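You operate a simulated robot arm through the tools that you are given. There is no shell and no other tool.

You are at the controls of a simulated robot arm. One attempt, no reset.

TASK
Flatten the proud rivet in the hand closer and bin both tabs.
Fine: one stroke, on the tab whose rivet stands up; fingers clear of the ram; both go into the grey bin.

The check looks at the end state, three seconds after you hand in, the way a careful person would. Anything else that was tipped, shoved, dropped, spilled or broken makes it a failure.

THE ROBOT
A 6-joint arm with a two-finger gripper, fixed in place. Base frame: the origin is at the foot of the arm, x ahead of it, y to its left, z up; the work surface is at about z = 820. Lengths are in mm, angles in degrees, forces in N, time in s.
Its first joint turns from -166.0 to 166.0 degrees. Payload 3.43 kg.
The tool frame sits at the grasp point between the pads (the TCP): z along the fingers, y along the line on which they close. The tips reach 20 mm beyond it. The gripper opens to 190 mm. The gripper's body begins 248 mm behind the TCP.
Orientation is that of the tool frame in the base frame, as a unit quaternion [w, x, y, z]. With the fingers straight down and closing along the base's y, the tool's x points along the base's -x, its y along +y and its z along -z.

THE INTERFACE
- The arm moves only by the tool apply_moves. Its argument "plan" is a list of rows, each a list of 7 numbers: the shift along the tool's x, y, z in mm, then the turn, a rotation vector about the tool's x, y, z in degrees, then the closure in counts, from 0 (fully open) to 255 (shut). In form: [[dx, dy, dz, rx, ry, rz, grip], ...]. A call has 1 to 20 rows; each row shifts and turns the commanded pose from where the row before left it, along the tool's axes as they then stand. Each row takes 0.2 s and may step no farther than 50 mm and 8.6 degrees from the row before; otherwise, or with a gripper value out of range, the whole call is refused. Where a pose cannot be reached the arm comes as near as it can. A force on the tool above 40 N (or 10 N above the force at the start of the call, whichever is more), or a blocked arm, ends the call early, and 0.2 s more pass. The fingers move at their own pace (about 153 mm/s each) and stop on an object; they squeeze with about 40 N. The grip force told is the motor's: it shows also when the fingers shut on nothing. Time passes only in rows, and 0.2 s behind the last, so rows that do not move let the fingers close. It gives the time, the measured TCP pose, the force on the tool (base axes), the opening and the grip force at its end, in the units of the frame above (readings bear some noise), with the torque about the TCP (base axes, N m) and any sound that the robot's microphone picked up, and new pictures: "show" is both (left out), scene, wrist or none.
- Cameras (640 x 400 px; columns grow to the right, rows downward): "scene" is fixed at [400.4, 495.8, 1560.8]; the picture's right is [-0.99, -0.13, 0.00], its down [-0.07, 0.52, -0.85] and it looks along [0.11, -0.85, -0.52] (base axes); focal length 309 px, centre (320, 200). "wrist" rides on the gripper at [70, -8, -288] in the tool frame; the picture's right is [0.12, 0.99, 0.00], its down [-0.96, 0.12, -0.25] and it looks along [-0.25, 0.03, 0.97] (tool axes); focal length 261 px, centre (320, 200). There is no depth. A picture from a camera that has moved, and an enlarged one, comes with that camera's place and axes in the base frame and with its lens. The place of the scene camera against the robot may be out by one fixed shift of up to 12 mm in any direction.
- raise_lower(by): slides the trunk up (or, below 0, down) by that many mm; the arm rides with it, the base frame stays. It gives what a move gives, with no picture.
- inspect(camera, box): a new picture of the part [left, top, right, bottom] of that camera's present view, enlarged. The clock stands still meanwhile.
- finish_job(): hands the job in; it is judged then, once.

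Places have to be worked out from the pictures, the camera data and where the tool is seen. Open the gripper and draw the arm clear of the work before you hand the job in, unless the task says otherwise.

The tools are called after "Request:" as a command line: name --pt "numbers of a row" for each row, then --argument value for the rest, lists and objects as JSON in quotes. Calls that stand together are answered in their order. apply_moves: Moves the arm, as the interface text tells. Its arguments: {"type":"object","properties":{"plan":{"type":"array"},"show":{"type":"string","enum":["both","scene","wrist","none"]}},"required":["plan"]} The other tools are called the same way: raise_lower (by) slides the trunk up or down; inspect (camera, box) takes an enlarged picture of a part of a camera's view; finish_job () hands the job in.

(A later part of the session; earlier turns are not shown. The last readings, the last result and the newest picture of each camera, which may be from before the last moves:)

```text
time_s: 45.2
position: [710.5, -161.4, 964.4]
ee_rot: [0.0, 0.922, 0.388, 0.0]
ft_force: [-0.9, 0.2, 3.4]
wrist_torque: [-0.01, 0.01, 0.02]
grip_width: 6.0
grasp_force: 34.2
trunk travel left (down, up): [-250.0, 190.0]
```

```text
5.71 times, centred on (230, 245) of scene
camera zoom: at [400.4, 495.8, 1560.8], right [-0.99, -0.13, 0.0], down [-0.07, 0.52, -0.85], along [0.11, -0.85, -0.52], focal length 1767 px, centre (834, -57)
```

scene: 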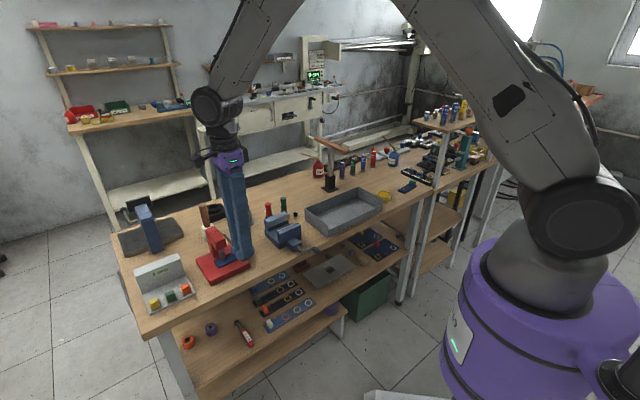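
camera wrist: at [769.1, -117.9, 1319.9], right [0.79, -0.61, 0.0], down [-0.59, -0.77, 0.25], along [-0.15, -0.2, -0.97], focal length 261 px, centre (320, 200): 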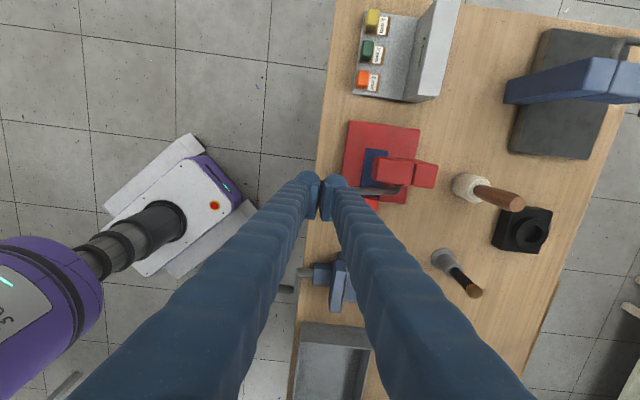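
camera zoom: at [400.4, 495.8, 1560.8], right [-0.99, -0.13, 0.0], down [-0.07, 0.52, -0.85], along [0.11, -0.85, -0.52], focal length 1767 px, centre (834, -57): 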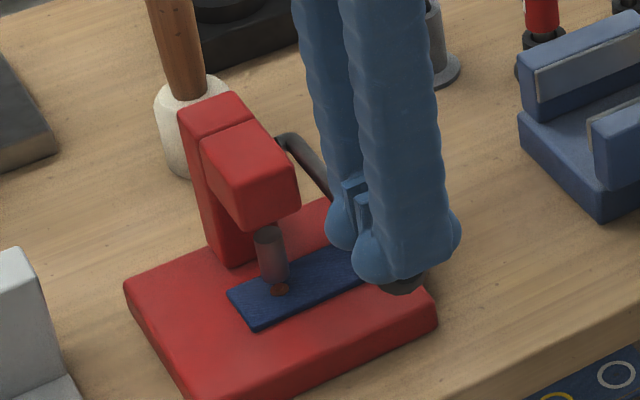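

Request:
apply_moves --pt "0 0.3 4 0 0 0 255" --pt "0 0.4 4 0 0 0 255" --pt "0 0 0 0 0 0 255" --show "scene"

Request:
inspect --camera "scene" --box '[205, 225, 265, 285]'

```text
time_s: 46.0
position: [711.3, -161.3, 955.7]
ee_rot: [0.0, 0.922, 0.388, 0.001]
ft_force: [-3.6, 3.1, 4.1]
wrist_torque: [0.08, 0.09, -0.01]
grip_width: 0.1
grasp_force: 33.9
trunk travel left (down, up): [-250.0, 190.0]
```

scene: 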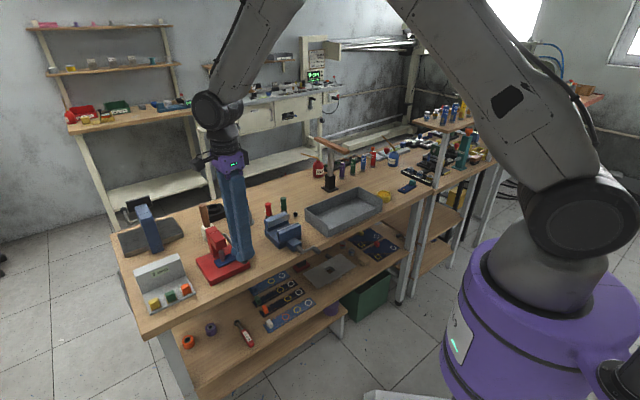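

```text
6.67 times, centred on (235, 255) of scene
camera zoom: at [400.4, 495.8, 1560.8], right [-0.99, -0.13, 0.0], down [-0.07, 0.52, -0.85], along [0.11, -0.85, -0.52], focal length 2062 px, centre (887, -167)
```

zoom: 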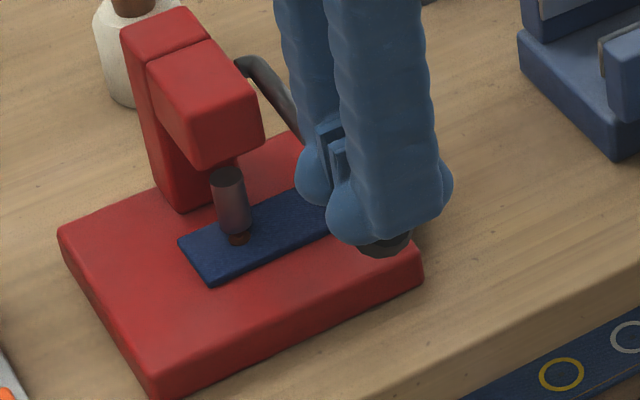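

The knob slipped out of the groove between the fingers and pushes the tool outward: my fingers sit a few mm too far out. Checking the view before shifting inward.

Request:
inspect --camera "wrist" --box '[260, 120, 400, 220]'

Request:
inspect --camera "scene" --box '[225, 235, 265, 275]'

```text
4.00 times, centred on (330, 170) of wrist
camera zoom: at [755.5, -104.3, 1242.4], right [0.79, -0.61, 0.0], down [-0.59, -0.77, 0.25], along [-0.15, -0.2, -0.97], focal length 1043 px, centre (280, 320)
```

zoom: 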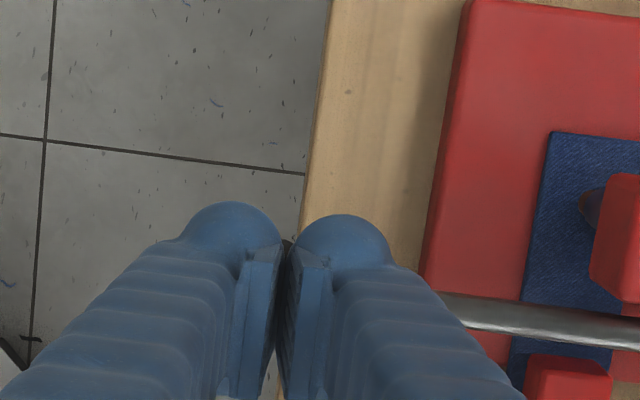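

```text
10.00 times, centred on (245, 255) of scene
camera zoom: at [400.4, 495.8, 1560.8], right [-0.99, -0.13, 0.0], down [-0.07, 0.52, -0.85], along [0.11, -0.85, -0.52], focal length 3093 px, centre (1070, -350)
```

zoom: 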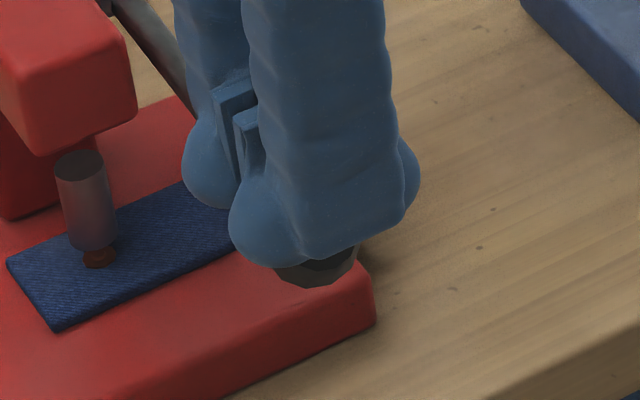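

Knob is under the inner finger. Shifting ~6 mm inward while keeping pressure, then continuing downward.

Request:
apply_moves --pt "0 2 0.5 0 0 0 255" --pt "0 2 0.5 0 0 0 255" --pt "0 2 0.5 0 0 0 255" --pt "0 0 0 0 0 0 255" --show "scene"

Request:
inspect --camera "scene" --box '[215, 225, 265, 275]'

Request:
inspect --camera "wrist" --box '[260, 120, 400, 220]'

```text
time_s: 47.0
position: [717.4, -165.6, 954.1]
ee_rot: [0.0, 0.922, 0.388, -0.001]
ft_force: [-0.6, 1.4, 3.3]
wrist_torque: [0.07, 0.0, 0.05]
grip_width: 0.0
grasp_force: 34.1
trunk travel left (down, up): [-250.0, 190.0]
```

scene: 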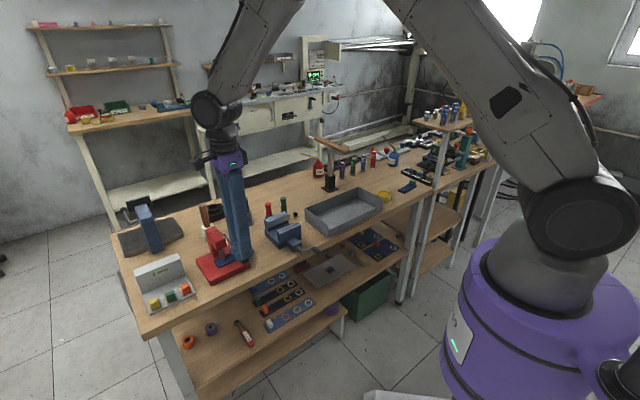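

```text
8.00 times, centred on (240, 250) of scene
camera zoom: at [400.4, 495.8, 1560.8], right [-0.99, -0.13, 0.0], down [-0.07, 0.52, -0.85], along [0.11, -0.85, -0.52], focal length 2474 px, centre (960, -200)
```

zoom: 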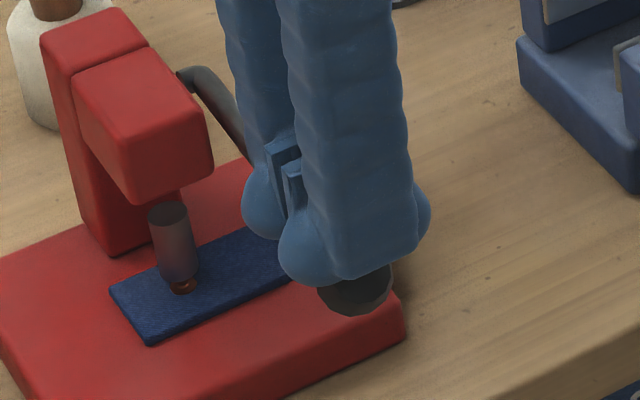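

```text
4.00 times, centred on (330, 170) of wrist
camera zoom: at [760.2, -108.7, 1241.4], right [0.79, -0.61, 0.0], down [-0.59, -0.77, 0.25], along [-0.15, -0.2, -0.97], focal length 1043 px, centre (280, 320)
```

zoom: 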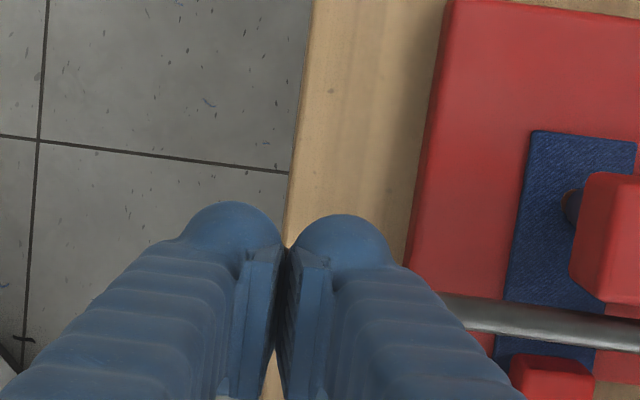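

Balanced now (side force ~1 N). Ram is at the rivet; keep pressing.

Request:
apply_moves --pt "0 0.6 3 0 0 0 255" --pt "0 0.7 3 0 0 0 255" --pt "0 0 0 0 0 0 255" --show "scene"

Request:
inspect --camera "scene" --box '[215, 225, 265, 275]'

```text
time_s: 47.8
position: [716.5, -166.3, 948.7]
ee_rot: [0.0, 0.922, 0.387, 0.0]
ft_force: [-1.6, 1.9, 3.4]
wrist_torque: [0.08, 0.08, 0.02]
grip_width: 0.0
grasp_force: 34.1
trunk travel left (down, up): [-250.0, 190.0]
```

scene: 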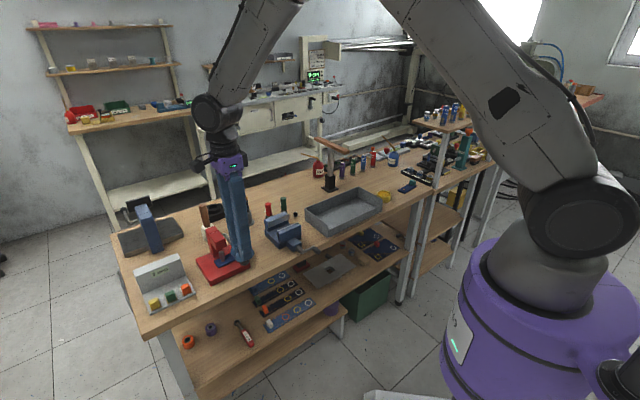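

```text
8.00 times, centred on (240, 250) of scene
camera zoom: at [400.4, 495.8, 1560.8], right [-0.99, -0.13, 0.0], down [-0.07, 0.52, -0.85], along [0.11, -0.85, -0.52], focal length 2474 px, centre (960, -200)
```

zoom: 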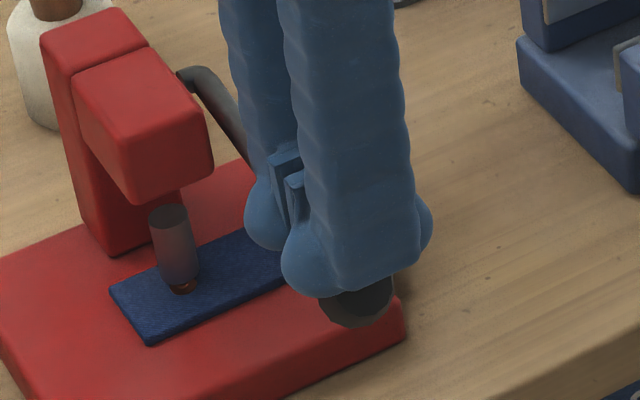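

Request:
apply_moves --pt "0 2 3 0 0 0 255" --pt "0 1.5 3 0 0 0 255" --pt "0 1 3 0 0 0 255" --pt "0 0 0 0 0 0 255" --show "scene"

Request:
inspect --camera "scene" --box '[215, 225, 265, 275]'

```text
time_s: 48.8
position: [719.5, -168.9, 941.1]
ee_rot: [-0.001, 0.922, 0.388, -0.001]
ft_force: [-3.4, 2.6, 6.7]
wrist_torque: [0.06, 0.06, 0.01]
grip_width: 0.4
grasp_force: 34.2
trunk travel left (down, up): [-250.0, 190.0]
```

scene: 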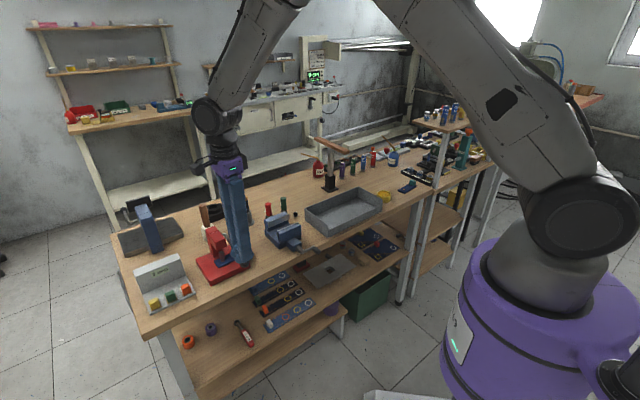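

```text
8.00 times, centred on (240, 250) of scene
camera zoom: at [400.4, 495.8, 1560.8], right [-0.99, -0.13, 0.0], down [-0.07, 0.52, -0.85], along [0.11, -0.85, -0.52], focal length 2474 px, centre (960, -200)
```

zoom: 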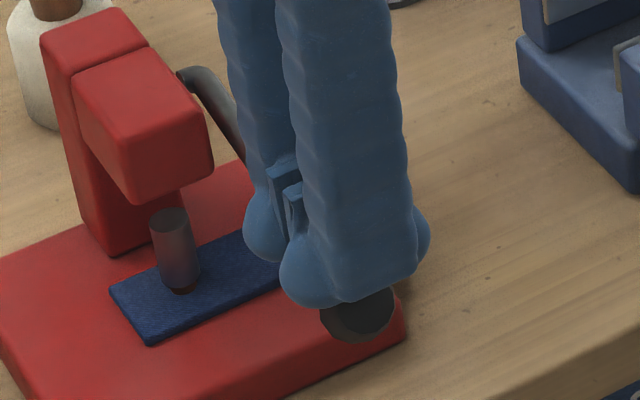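

Ram is compressing the rivet (force rising). Continuing.

Request:
apply_moves --pt "0 2 3 0 0 0 255" --pt "0 1.8 3 0 0 0 255" --pt "0 0 0 0 0 0 255" --show "scene"

Request:
inspect --camera "scene" --box '[215, 225, 265, 275]'

```text
time_s: 49.4
position: [719.8, -169.6, 940.1]
ee_rot: [-0.001, 0.922, 0.388, -0.001]
ft_force: [-9.6, 3.2, 23.2]
wrist_torque: [0.25, 0.36, 0.04]
grip_width: 0.0
grasp_force: 34.4
trunk travel left (down, up): [-250.0, 190.0]
stopped in row 2: the force on the tool passed its limit at 45 N (the readings are from after the stop); the commanded pose is now the measured one
```

scene: 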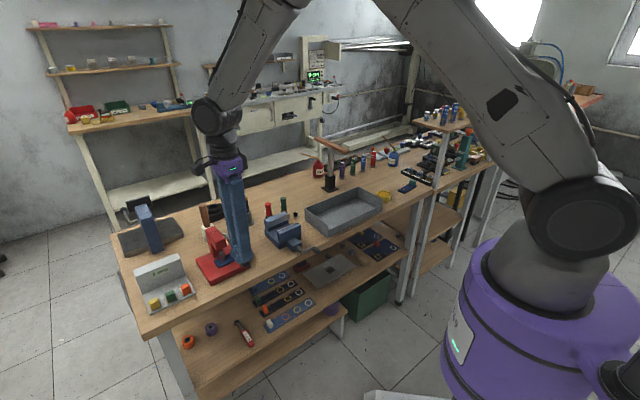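

```text
8.00 times, centred on (240, 250) of scene
camera zoom: at [400.4, 495.8, 1560.8], right [-0.99, -0.13, 0.0], down [-0.07, 0.52, -0.85], along [0.11, -0.85, -0.52], focal length 2474 px, centre (960, -200)
```

zoom: 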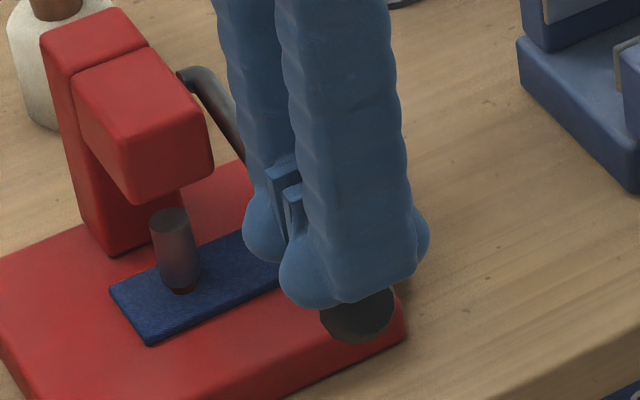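

Force spiked to 45 N: either the end stop or the rivet bottoming. Zooming in on the ram and rivet.

Request:
inspect --camera "scene" --box '[227, 245, 247, 265]'

Request:
inspect --camera "wrist" --box '[330, 120, 430, 220]'

```text
16.00 times, centred on (237, 255) of scene
camera zoom: at [400.4, 495.8, 1560.8], right [-0.99, -0.13, 0.0], down [-0.07, 0.52, -0.85], along [0.11, -0.85, -0.52], focal length 4949 px, centre (1648, -680)
```

zoom: 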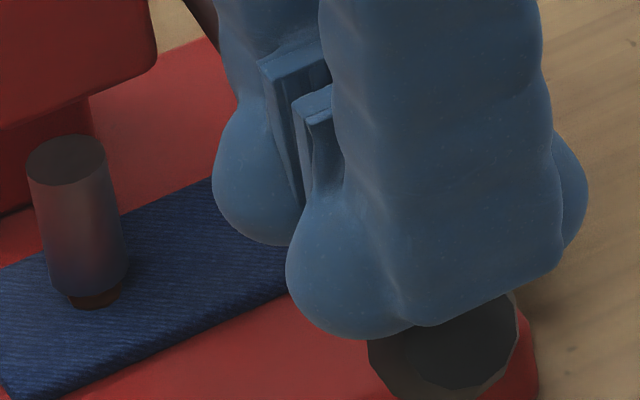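

```text
4.00 times, centred on (380, 170) of wrist
camera zoom: at [763.9, -113.2, 1226.0], right [0.79, -0.61, 0.0], down [-0.59, -0.77, 0.25], along [-0.15, -0.2, -0.97], focal length 1043 px, centre (80, 320)
```

zoom: 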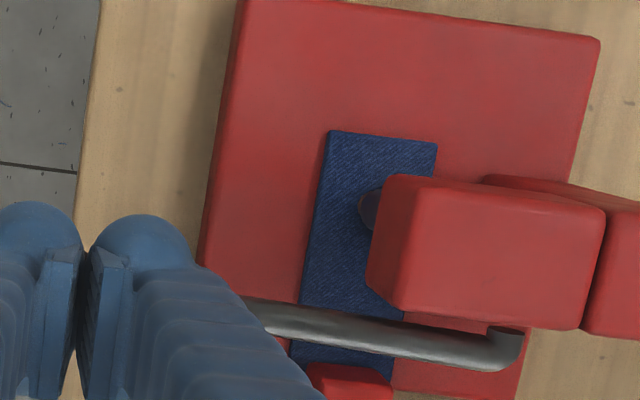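

The stem seems squeezed down to the flange with the ram resting on it. I press a little further and hold, to be sure the stroke is complete, without lifting in between.

Request:
apply_moves --pt "0 1 0.6 0 0 0 255" --pt "0 0 0.5 0 0 0 255" --pt "0 0 0 0 0 0 255" --show "none"

Request:
inspect --camera "scene" --box '[227, 245, 247, 265]'

```text
time_s: 50.0
position: [720.8, -170.6, 939.3]
ee_rot: [0.0, 0.922, 0.388, 0.0]
ft_force: [-8.6, 2.2, 21.1]
wrist_torque: [0.2, 0.33, 0.12]
grip_width: 0.0
grasp_force: 34.4
trunk travel left (down, up): [-250.0, 190.0]
stopped in row 3: the force on the tool passed its limit at 40 N (the readings are from after the stop); the commanded pose is now the measured one
```

```text
16.00 times, centred on (237, 255) of scene
camera zoom: at [400.4, 495.8, 1560.8], right [-0.99, -0.13, 0.0], down [-0.07, 0.52, -0.85], along [0.11, -0.85, -0.52], focal length 4949 px, centre (1648, -680)
```

zoom: 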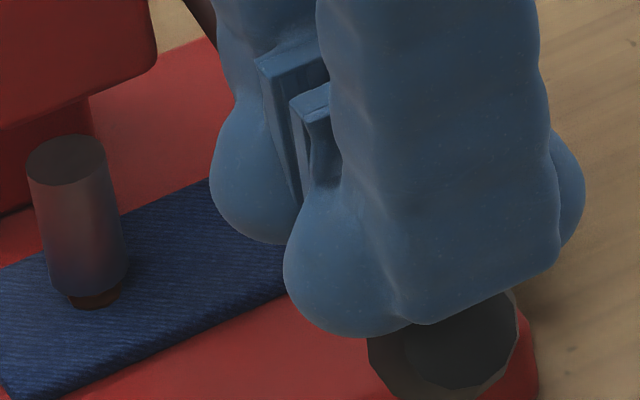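

Same hard stop, ram unmoved — the stroke is complete. Now I ease the fingers up slowly and see whether the lever follows.

Request:
apply_moves --pt "0 -0.5 -2 0 0 0 255" --pt "0 -0.8 -4 0 0 0 255" --pt "0 -0.8 -5 0 0 0 255" --pt "0 -0.6 -5 0 0 0 255" --pt "0 0 0 0 0 0 255" --show "scene"

Request:
inspect --camera "scene" --box '[215, 225, 265, 275]'

```text
time_s: 51.2
position: [721.3, -168.6, 953.3]
ee_rot: [0.0, 0.922, 0.388, -0.001]
ft_force: [2.4, -1.4, 3.2]
wrist_torque: [0.0, -0.02, 0.02]
grip_width: 0.1
grasp_force: 34.7
trunk travel left (down, up): [-250.0, 190.0]
```

scene: 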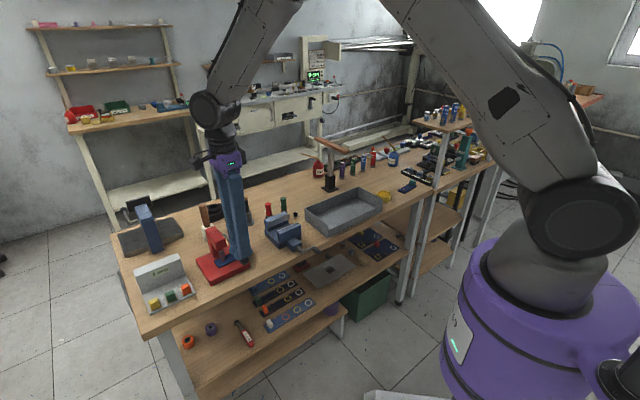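

```text
8.00 times, centred on (240, 250) of scene
camera zoom: at [400.4, 495.8, 1560.8], right [-0.99, -0.13, 0.0], down [-0.07, 0.52, -0.85], along [0.11, -0.85, -0.52], focal length 2474 px, centre (960, -200)
```

zoom: 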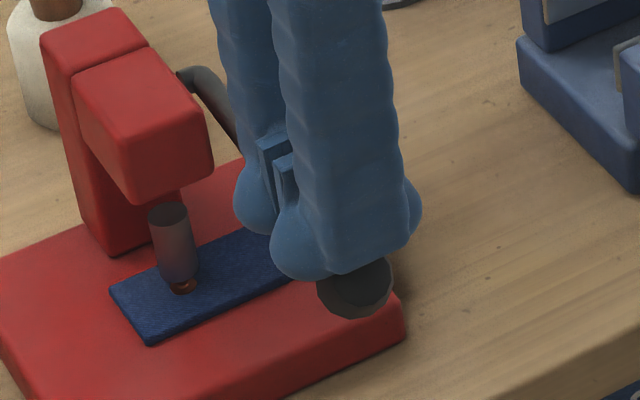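

The lever springs back up with the fingers. I follow it up along the arc.

Request:
apply_moves --pt "0 -4 -5 0 0 0 255" --pt "0 -4 -5 0 0 0 255" --pt "0 0 -7.5 0 0 0 255" --pt "0 0 -7.5 0 0 0 255" --pt "0 0.5 -7.5 0 0 0 255" --pt "0 0.7 -7.5 0 0 0 255" --pt "0 1.5 -7.5 0 0 0 255" --pt "0 1.5 -7.5 0 0 0 255" --pt "0 3 -7.5 0 0 0 255" --pt "0 3 -7.5 0 0 0 255" --pt "0 4 -7.5 0 0 0 255" --pt "0 4 -7.5 0 0 0 255" --pt "0 5 -7.5 0 0 0 255" --pt "0 4 -7.5 0 0 0 255" --pt "0 2 -10 0 0 0 255" --pt "0 0 -10 0 0 0 255" --pt "0 0 -30 0 0 0 255" --pt "0 0 -40 0 0 0 255" --pt "0 0 0 0 0 0 255"

Request:
inspect --camera "scene" --box '[195, 210, 265, 280]'

Request:
inspect --camera "scene" --box '[215, 250, 239, 274]'

```text
time_s: 55.2
position: [735.7, -184.3, 1142.2]
ee_rot: [-0.002, 0.922, 0.387, -0.001]
ft_force: [0.9, -0.4, -0.2]
wrist_torque: [-0.02, 0.05, -0.02]
grip_width: 0.0
grasp_force: 34.9
trunk travel left (down, up): [-250.0, 190.0]
camera wrist: at [779.8, -127.1, 1429.8], right [0.79, -0.61, 0.0], down [-0.59, -0.77, 0.25], along [-0.15, -0.19, -0.97], focal length 261 px, centre (320, 200)
```

scene: 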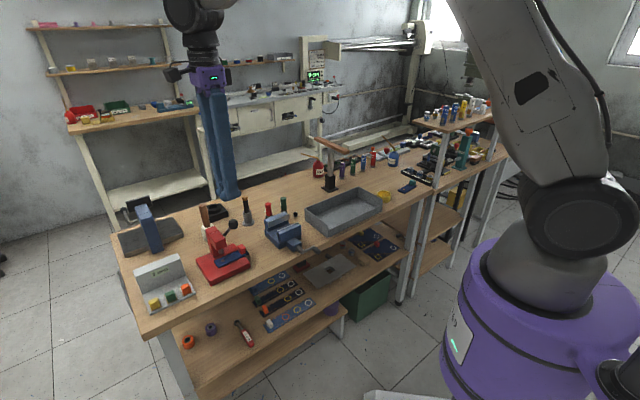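
wrist: 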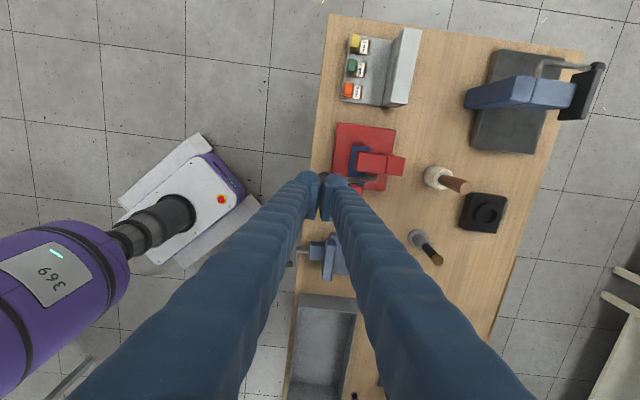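

```text
5.71 times, centred on (230, 245) of scene
camera zoom: at [400.4, 495.8, 1560.8], right [-0.99, -0.13, 0.0], down [-0.07, 0.52, -0.85], along [0.11, -0.85, -0.52], focal length 1767 px, centre (834, -57)
```

zoom: 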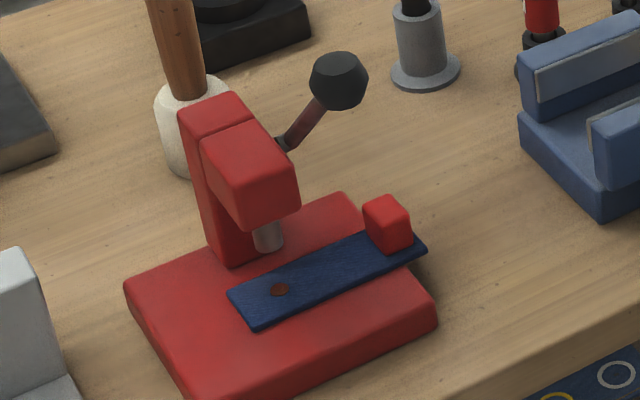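

```text
16.00 times, centred on (227, 262) of scene
camera zoom: at [400.4, 495.8, 1560.8], right [-0.99, -0.13, 0.0], down [-0.07, 0.52, -0.85], along [0.11, -0.85, -0.52], focal length 4949 px, centre (1808, -792)
```

zoom: 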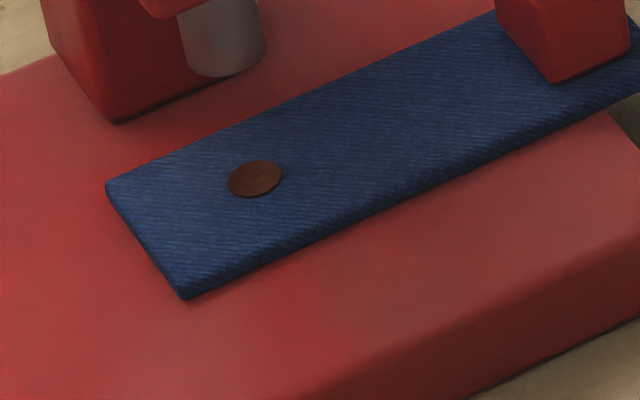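

The rivet is flat and the lever has returned. Now I go back over the red cube with fingers at 60 mm.

Request:
apply_moves --pt "-13.2 27.7 -4 0 0 0 175" --pt "-13.2 27.7 0 0 0 0 175" --pt "-13.1 27.7 0 0 0 0 175" --pt "0 0 0 0 0 0 175" --pt "0 0 0 0 0 0 175"

Request:
inspect --camera "wrist" --box '[240, 100, 400, 220]'

```text
time_s: 56.4
position: [768.2, -270.7, 1147.3]
ee_rot: [-0.001, 0.922, 0.388, 0.0]
ft_force: [0.8, 0.6, 0.0]
wrist_torque: [-0.04, 0.0, -0.01]
grip_width: 59.9
grasp_force: 0.1
trunk travel left (down, up): [-250.0, 190.0]
camera wrist: at [812.4, -213.6, 1433.4], right [0.79, -0.61, 0.0], down [-0.59, -0.77, 0.25], along [-0.15, -0.2, -0.97], focal length 261 px, centre (320, 200)
```

scene: 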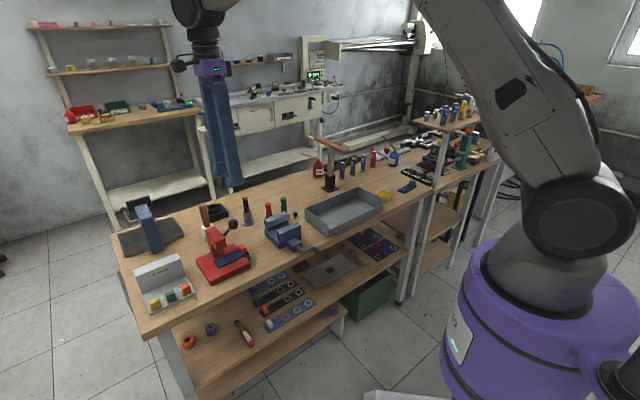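
wrist: 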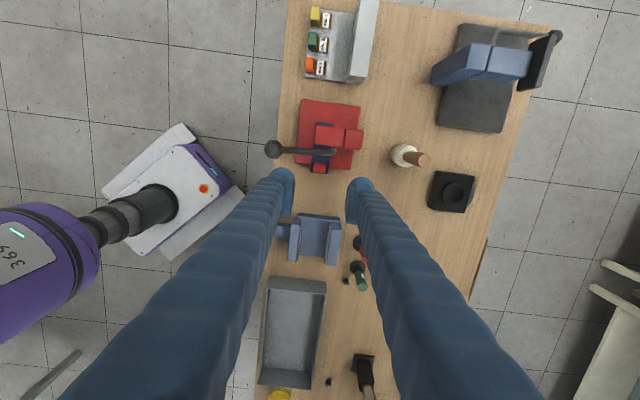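

```text
3.33 times, centred on (320, 160) of wrist
camera zoom: at [812.4, -213.6, 1433.4], right [0.79, -0.61, 0.0], down [-0.59, -0.77, 0.25], along [-0.15, -0.2, -0.97], focal length 869 px, centre (320, 333)
```

zoom: 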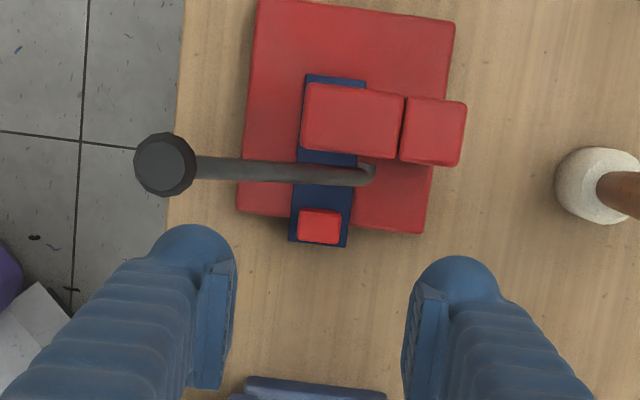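

Aligned over the cube as before. Descending to the grasp height and closing.

Request:
apply_moves --pt "-1 0 45 0 0 0 175" --pt "0 0 45 0 0 0 175" --pt "0 0 45 0 0 0 175" --pt "0 0 45 0 0 0 175" --pt "0 0 45 0 0 0 175" --pt "0 0 30 0 0 0 175" --pt "0 0 20 0 0 0 175" --pt "0 0 0 0 0 0 175" --pt "0 0 0 0 0 0 175"

Request:
inspect --camera "scene" --box '[205, 225, 265, 275]'

```text
time_s: 58.4
position: [766.8, -270.2, 873.1]
ee_rot: [-0.001, 0.922, 0.388, -0.001]
ft_force: [0.5, 0.8, -0.6]
wrist_torque: [-0.02, 0.0, -0.01]
grip_width: 59.7
grasp_force: 0.0
trunk travel left (down, up): [-250.0, 190.0]
camera wrist: at [811.1, -214.2, 1159.3], right [0.79, -0.61, 0.0], down [-0.59, -0.77, 0.25], along [-0.15, -0.19, -0.97], focal length 261 px, centre (320, 200)
```

scene: 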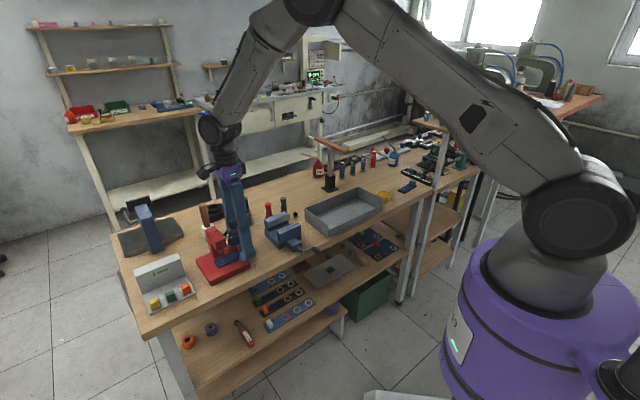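
wrist: 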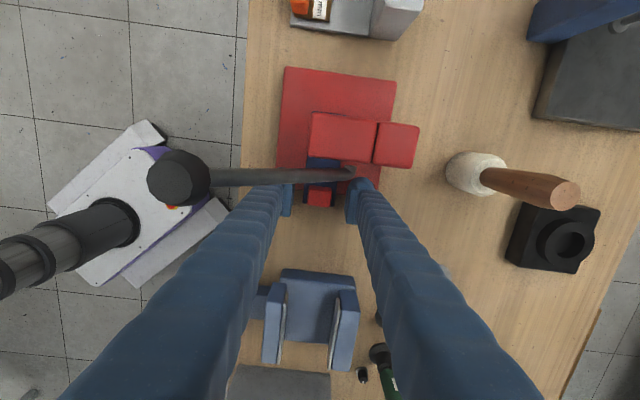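

```text
8.00 times, centred on (235, 250) of scene
camera zoom: at [400.4, 495.8, 1560.8], right [-0.99, -0.13, 0.0], down [-0.07, 0.52, -0.85], along [0.11, -0.85, -0.52], focal length 2474 px, centre (1000, -200)
```

zoom: 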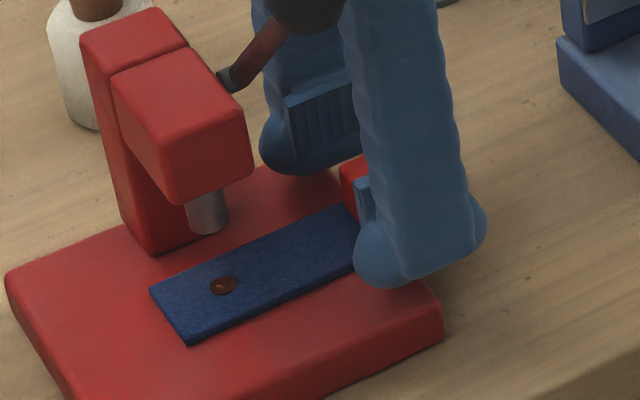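

Fingers straddle the cube as at release. Lower 1 mm, grip, lift 9 mm.

Request:
apply_moves --pt "0 0 1 0 0 0 200" --pt "0 0 0 0 0 0 230" --pt "0 0 0 0 0 0 255" --pt "0 0 0 0 0 0 255" --pt "0 0 0 0 0 0 255" --pt "0 0 -3 0 0 0 255" --pt "0 0 -5 0 0 0 255" --pt "0 0 0 0 0 0 255"

Request:
inspect --camera "scene" --box '[205, 225, 265, 275]'

```text
time_s: 60.2
position: [767.7, -270.5, 879.3]
ee_rot: [0.0, 0.922, 0.388, 0.0]
ft_force: [0.1, 0.6, 0.4]
wrist_torque: [-0.04, 0.0, 0.0]
grip_width: 26.5
grasp_force: 39.8
trunk travel left (down, up): [-250.0, 190.0]
camera wrist: at [811.5, -214.4, 1166.0], right [0.79, -0.61, 0.0], down [-0.59, -0.77, 0.25], along [-0.15, -0.19, -0.97], focal length 261 px, centre (320, 200)
```

scene: 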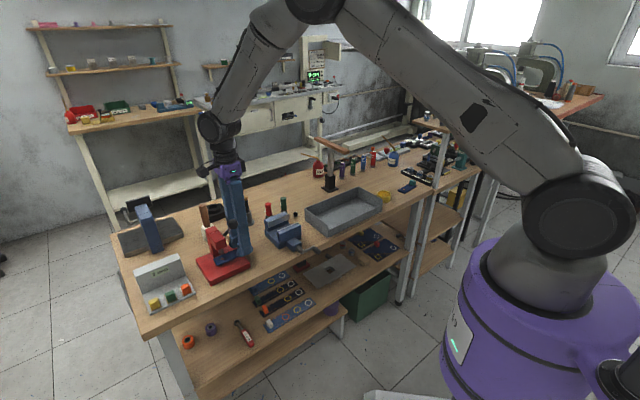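
wrist: 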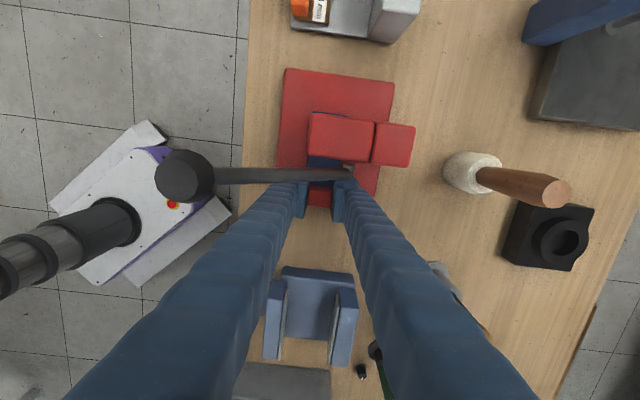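

```text
8.00 times, centred on (235, 250) of scene
camera zoom: at [400.4, 495.8, 1560.8], right [-0.99, -0.13, 0.0], down [-0.07, 0.52, -0.85], along [0.11, -0.85, -0.52], focal length 2474 px, centre (1000, -200)
```

zoom: 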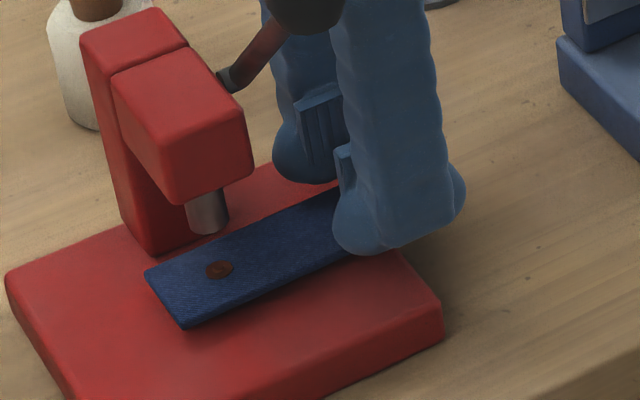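

Red tab gripped and lifted clear of the plate. Sliding out sideways, lifting, then flying over the grey bin (centre ≈(438,-577)).

Request:
apply_moves --pt "-12 0 0 0 0 0 255" --pt "-21 0 0 0 0 0 255" --pt "-21 0 0 0 0 0 255" --pt "-21 0 0 0 0 0 255" --pt "0 0 -30 0 0 0 255" --pt "0 0 -45 0 0 0 255" --pt "0 0 -45 0 0 0 255" --pt "0 0 -45 0 0 0 255" --pt "0 0 -45 0 0 0 255" --pt "0 0 -45 0 0 0 255" --pt "-48 -3.1 -15 0 0 0 255" --pt "-48 -3.1 0 0 0 0 255" --pt "-48 -3.1 0 0 0 0 255" --pt "-48 -3.1 0 0 0 0 255" --pt "-48 -3.1 0 0 0 0 255" --pt "-48 -3.1 0 0 0 0 255" --pt "-48 -3.1 0 0 0 0 255" --pt "0 0 0 0 0 0 255" --pt "0 0 0 0 0 0 255"

Request:
inspect --camera "wrist" --box '[200, 40, 440, 260]'

Request:
inspect --camera "scene" --box '[180, 150, 400, 290]'

```text
refused: row 11 steps farther than a row can; nothing moved
```

```text
1.82 times, centred on (320, 150) of wrist
camera zoom: at [811.5, -214.4, 1166.0], right [0.79, -0.61, 0.0], down [-0.59, -0.77, 0.25], along [-0.15, -0.19, -0.97], focal length 474 px, centre (320, 291)
```

zoom: 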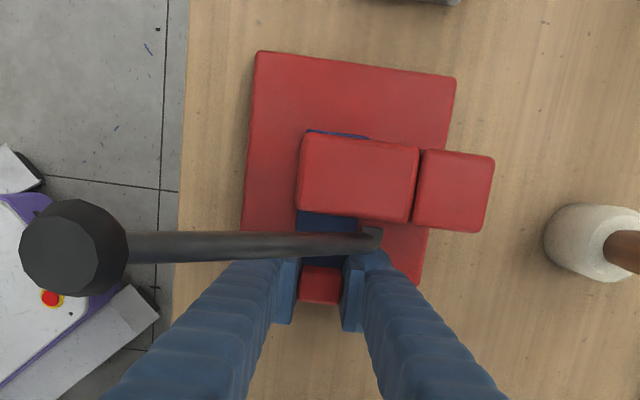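

```text
2.86 times, centred on (290, 220) of scene
camera zoom: at [400.4, 495.8, 1560.8], right [-0.99, -0.13, 0.0], down [-0.07, 0.52, -0.85], along [0.11, -0.85, -0.52], focal length 884 px, centre (406, 143)
```

zoom: 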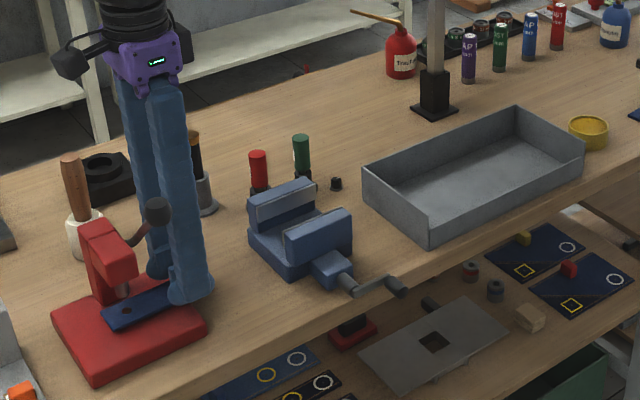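

One row stepped too far, so nothing moved; I resend with that row split.

Request:
apply_moves --pt "-12 0 0 0 0 0 255" --pt "-21 0 0 0 0 0 255" --pt "-21 0 0 0 0 0 255" --pt "-21 0 0 0 0 0 255" --pt "0 0 -30 0 0 0 255" --pt "0 0 -48 0 0 0 255" --pt "0 0 -48 0 0 0 255" --pt "0 0 -48 0 0 0 255" --pt "0 0 -48 0 0 0 255" --pt "0 0 -48 0 0 0 255" --pt "-48 -3.1 0 0 0 0 255" --pt "-48 -3.1 0 0 0 0 255" --pt "-48 -3.1 0 0 0 0 255" --pt "-48 -3.1 0 0 0 0 255" --pt "-48 -3.1 0 0 0 0 255" --pt "-48 -3.1 0 0 0 0 255" --pt "-48 -3.1 0 0 0 0 255" --pt "0 0 0 0 0 0 255" --pt "0 0 0 0 0 0 255"

Request:
inspect --camera "wrist" --box '[200, 40, 440, 260]'

Request:
inspect --camera "scene" --box '[180, 150, 400, 290]'

```text
time_s: 64.2
position: [463.0, -549.1, 1148.8]
ee_rot: [-0.001, 0.922, 0.386, -0.001]
ft_force: [0.3, 0.1, 0.1]
wrist_torque: [-0.05, 0.02, 0.0]
grip_width: 26.2
grasp_force: 39.8
trunk travel left (down, up): [-250.0, 190.0]
camera wrist: at [506.5, -492.9, 1436.2], right [0.79, -0.61, 0.0], down [-0.59, -0.77, 0.25], along [-0.15, -0.2, -0.97], focal length 261 px, centre (320, 200)
```

scene: 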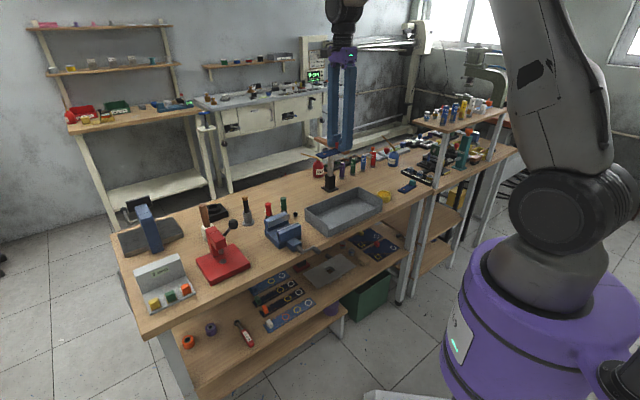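
wrist: 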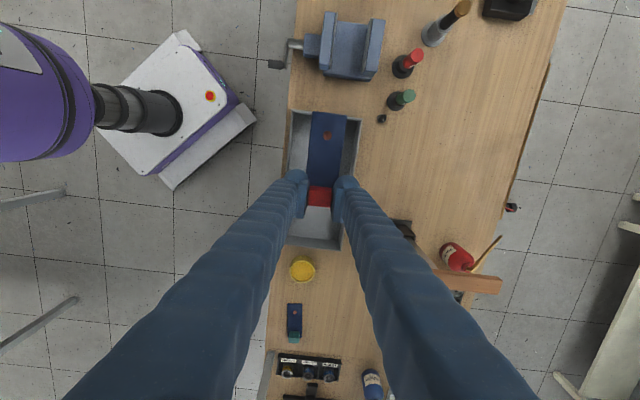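

```text
1.82 times, centred on (320, 150) of wrist
camera zoom: at [506.5, -492.9, 1436.2], right [0.79, -0.61, 0.0], down [-0.59, -0.77, 0.25], along [-0.15, -0.2, -0.97], focal length 474 px, centre (320, 291)
```

zoom: 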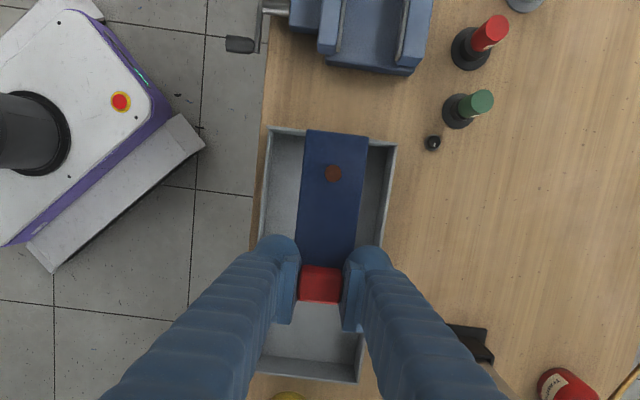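

```text
2.86 times, centred on (290, 220) of scene
camera zoom: at [400.4, 495.8, 1560.8], right [-0.99, -0.13, 0.0], down [-0.07, 0.52, -0.85], along [0.11, -0.85, -0.52], focal length 884 px, centre (406, 143)
```

zoom: 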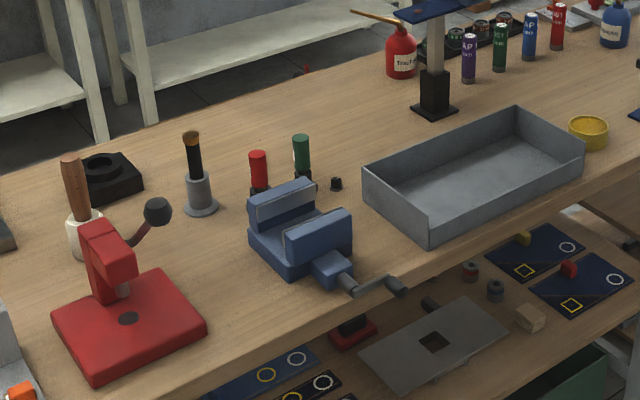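

Tab is centred over the bin, aligned with its long axis. Descending into it to just above the floor.

Request:
apply_moves --pt "0 3 45 0 0 0 255" --pt "0 0 48 0 0 0 255" --pt "0 0 48 0 0 0 255" --pt "0 0 48 0 0 0 255" --pt "0 0 48 0 0 0 255" --pt "0 0 30 0 0 0 255" --pt "0 0 15 0 0 0 255" --pt "0 0 5 0 0 0 255" --pt "0 0 0 0 0 0 255"

Request:
inspect --camera "scene" --box '[290, 170, 400, 240]'

Request:
inspect --camera "wrist" --box '[220, 80, 420, 220]'

```text
time_s: 66.2
position: [465.9, -551.2, 861.8]
ee_rot: [0.0, 0.922, 0.388, 0.0]
ft_force: [0.3, 0.4, -0.2]
wrist_torque: [-0.02, 0.0, 0.0]
grip_width: 26.6
grasp_force: 40.0
trunk travel left (down, up): [-250.0, 190.0]
camera wrist: at [509.8, -495.5, 1148.5], right [0.79, -0.61, 0.0], down [-0.59, -0.77, 0.25], along [-0.15, -0.19, -0.97], focal length 261 px, centre (320, 200)
```

scene: 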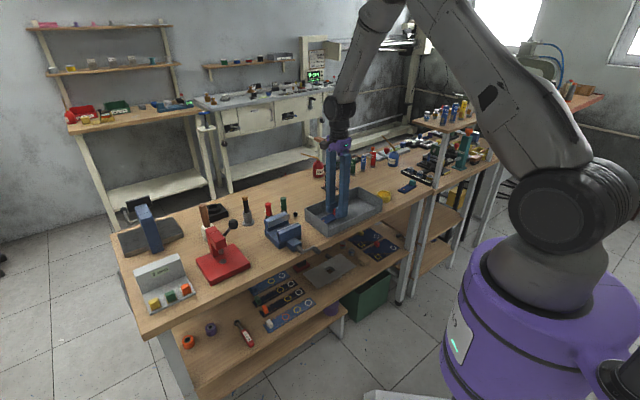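
wrist: 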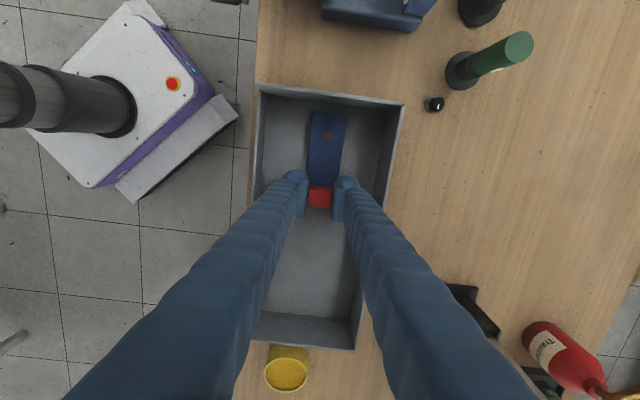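

```text
5.71 times, centred on (345, 205) of scene
camera zoom: at [400.4, 495.8, 1560.8], right [-0.99, -0.13, 0.0], down [-0.07, 0.52, -0.85], along [0.11, -0.85, -0.52], focal length 1767 px, centre (177, 171)
```

zoom: 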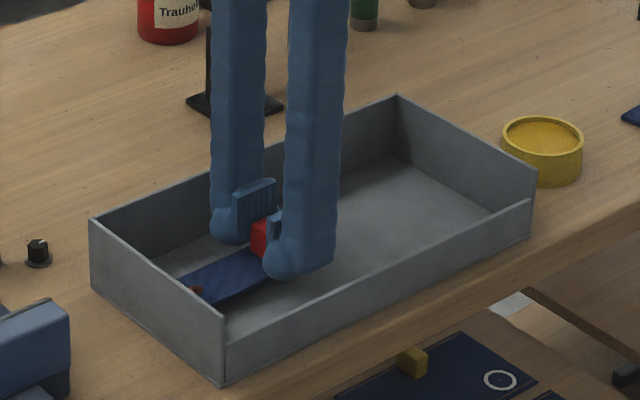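

```text
2.86 times, centred on (320, 150) of wrist
camera zoom: at [509.8, -495.5, 1148.5], right [0.79, -0.61, 0.0], down [-0.59, -0.77, 0.25], along [-0.15, -0.19, -0.97], focal length 745 px, centre (320, 343)
```

zoom: 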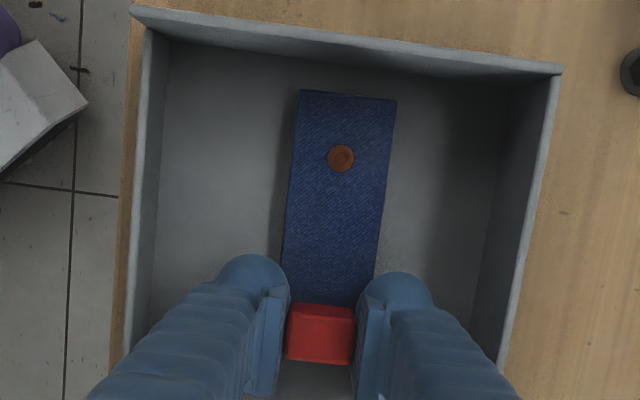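

Inside the bin with clearance all round. Lowering gently to the floor.

Request:
apply_moves --pt "0 0 3 0 0 0 255" --pt "0 0 3 0 0 0 255" --pt "0 0 0 0 0 0 255" --show "none"

Request:
apply_moves --pt "0 0 1.5 0 0 0 255" --pt "0 0 0 0 0 0 255" --show "none"

Request:
apply_moves --pt "0 0 1 0 0 0 255" --pt "0 0 0 0 0 0 255" --show "none"

```text
time_s: 67.0
position: [466.4, -551.5, 856.0]
ee_rot: [-0.001, 0.922, 0.388, -0.001]
ft_force: [0.0, -0.4, 0.0]
wrist_torque: [0.02, -0.02, -0.04]
grip_width: 26.4
grasp_force: 40.5
trunk travel left (down, up): [-250.0, 190.0]
```

```text
time_s: 67.6
position: [466.3, -552.1, 854.7]
ee_rot: [-0.001, 0.922, 0.387, -0.001]
ft_force: [0.5, -0.6, -0.8]
wrist_torque: [0.0, 0.02, 0.01]
grip_width: 26.5
grasp_force: 40.1
trunk travel left (down, up): [-250.0, 190.0]
```

```text
time_s: 68.2
position: [466.0, -551.8, 853.8]
ee_rot: [-0.001, 0.922, 0.387, 0.0]
ft_force: [0.2, 0.0, -1.0]
wrist_torque: [0.0, 0.0, 0.03]
grip_width: 26.5
grasp_force: 40.2
trunk travel left (down, up): [-250.0, 190.0]
```

Request:
apply_moves --pt "0 0 1 0 0 0 255" --pt "0 0 0 0 0 0 255" --show "none"

Request:
apply_moves --pt "0 0 1 0 0 0 255" --pt "0 0 0 0 0 0 255" --show "none"

```text
time_s: 68.8
position: [466.4, -550.8, 853.8]
ee_rot: [-0.001, 0.922, 0.387, 0.001]
ft_force: [0.1, 0.0, -0.4]
wrist_torque: [-0.01, 0.02, -0.01]
grip_width: 26.2
grasp_force: 40.2
trunk travel left (down, up): [-250.0, 190.0]
```

```text
time_s: 69.4
position: [466.5, -551.2, 851.3]
ee_rot: [0.0, 0.922, 0.388, 0.0]
ft_force: [-1.1, 0.0, 0.5]
wrist_torque: [-0.01, 0.02, 0.03]
grip_width: 26.3
grasp_force: 39.9
trunk travel left (down, up): [-250.0, 190.0]
```

Still free at z≈851; one more millimetre, then release (drop would be a millimetre at most).

Request:
apply_moves --pt "0 0 1 0 0 0 255" --pt "0 0 0 0 0 0 255" --show "none"

Request:
inspect --camera "scene" --box '[300, 190, 350, 230]'

```text
time_s: 70.0
position: [466.9, -550.3, 852.1]
ee_rot: [0.0, 0.922, 0.387, -0.001]
ft_force: [-0.9, -0.1, 3.8]
wrist_torque: [0.14, -0.13, -0.02]
grip_width: 26.6
grasp_force: 39.9
trunk travel left (down, up): [-250.0, 190.0]
```

```text
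10.00 times, centred on (325, 210) of scene
camera zoom: at [400.4, 495.8, 1560.8], right [-0.99, -0.13, 0.0], down [-0.07, 0.52, -0.85], along [0.11, -0.85, -0.52], focal length 3093 px, centre (270, 100)
```

zoom: 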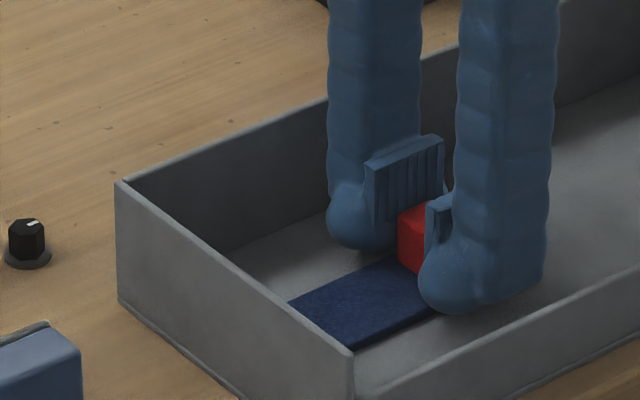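

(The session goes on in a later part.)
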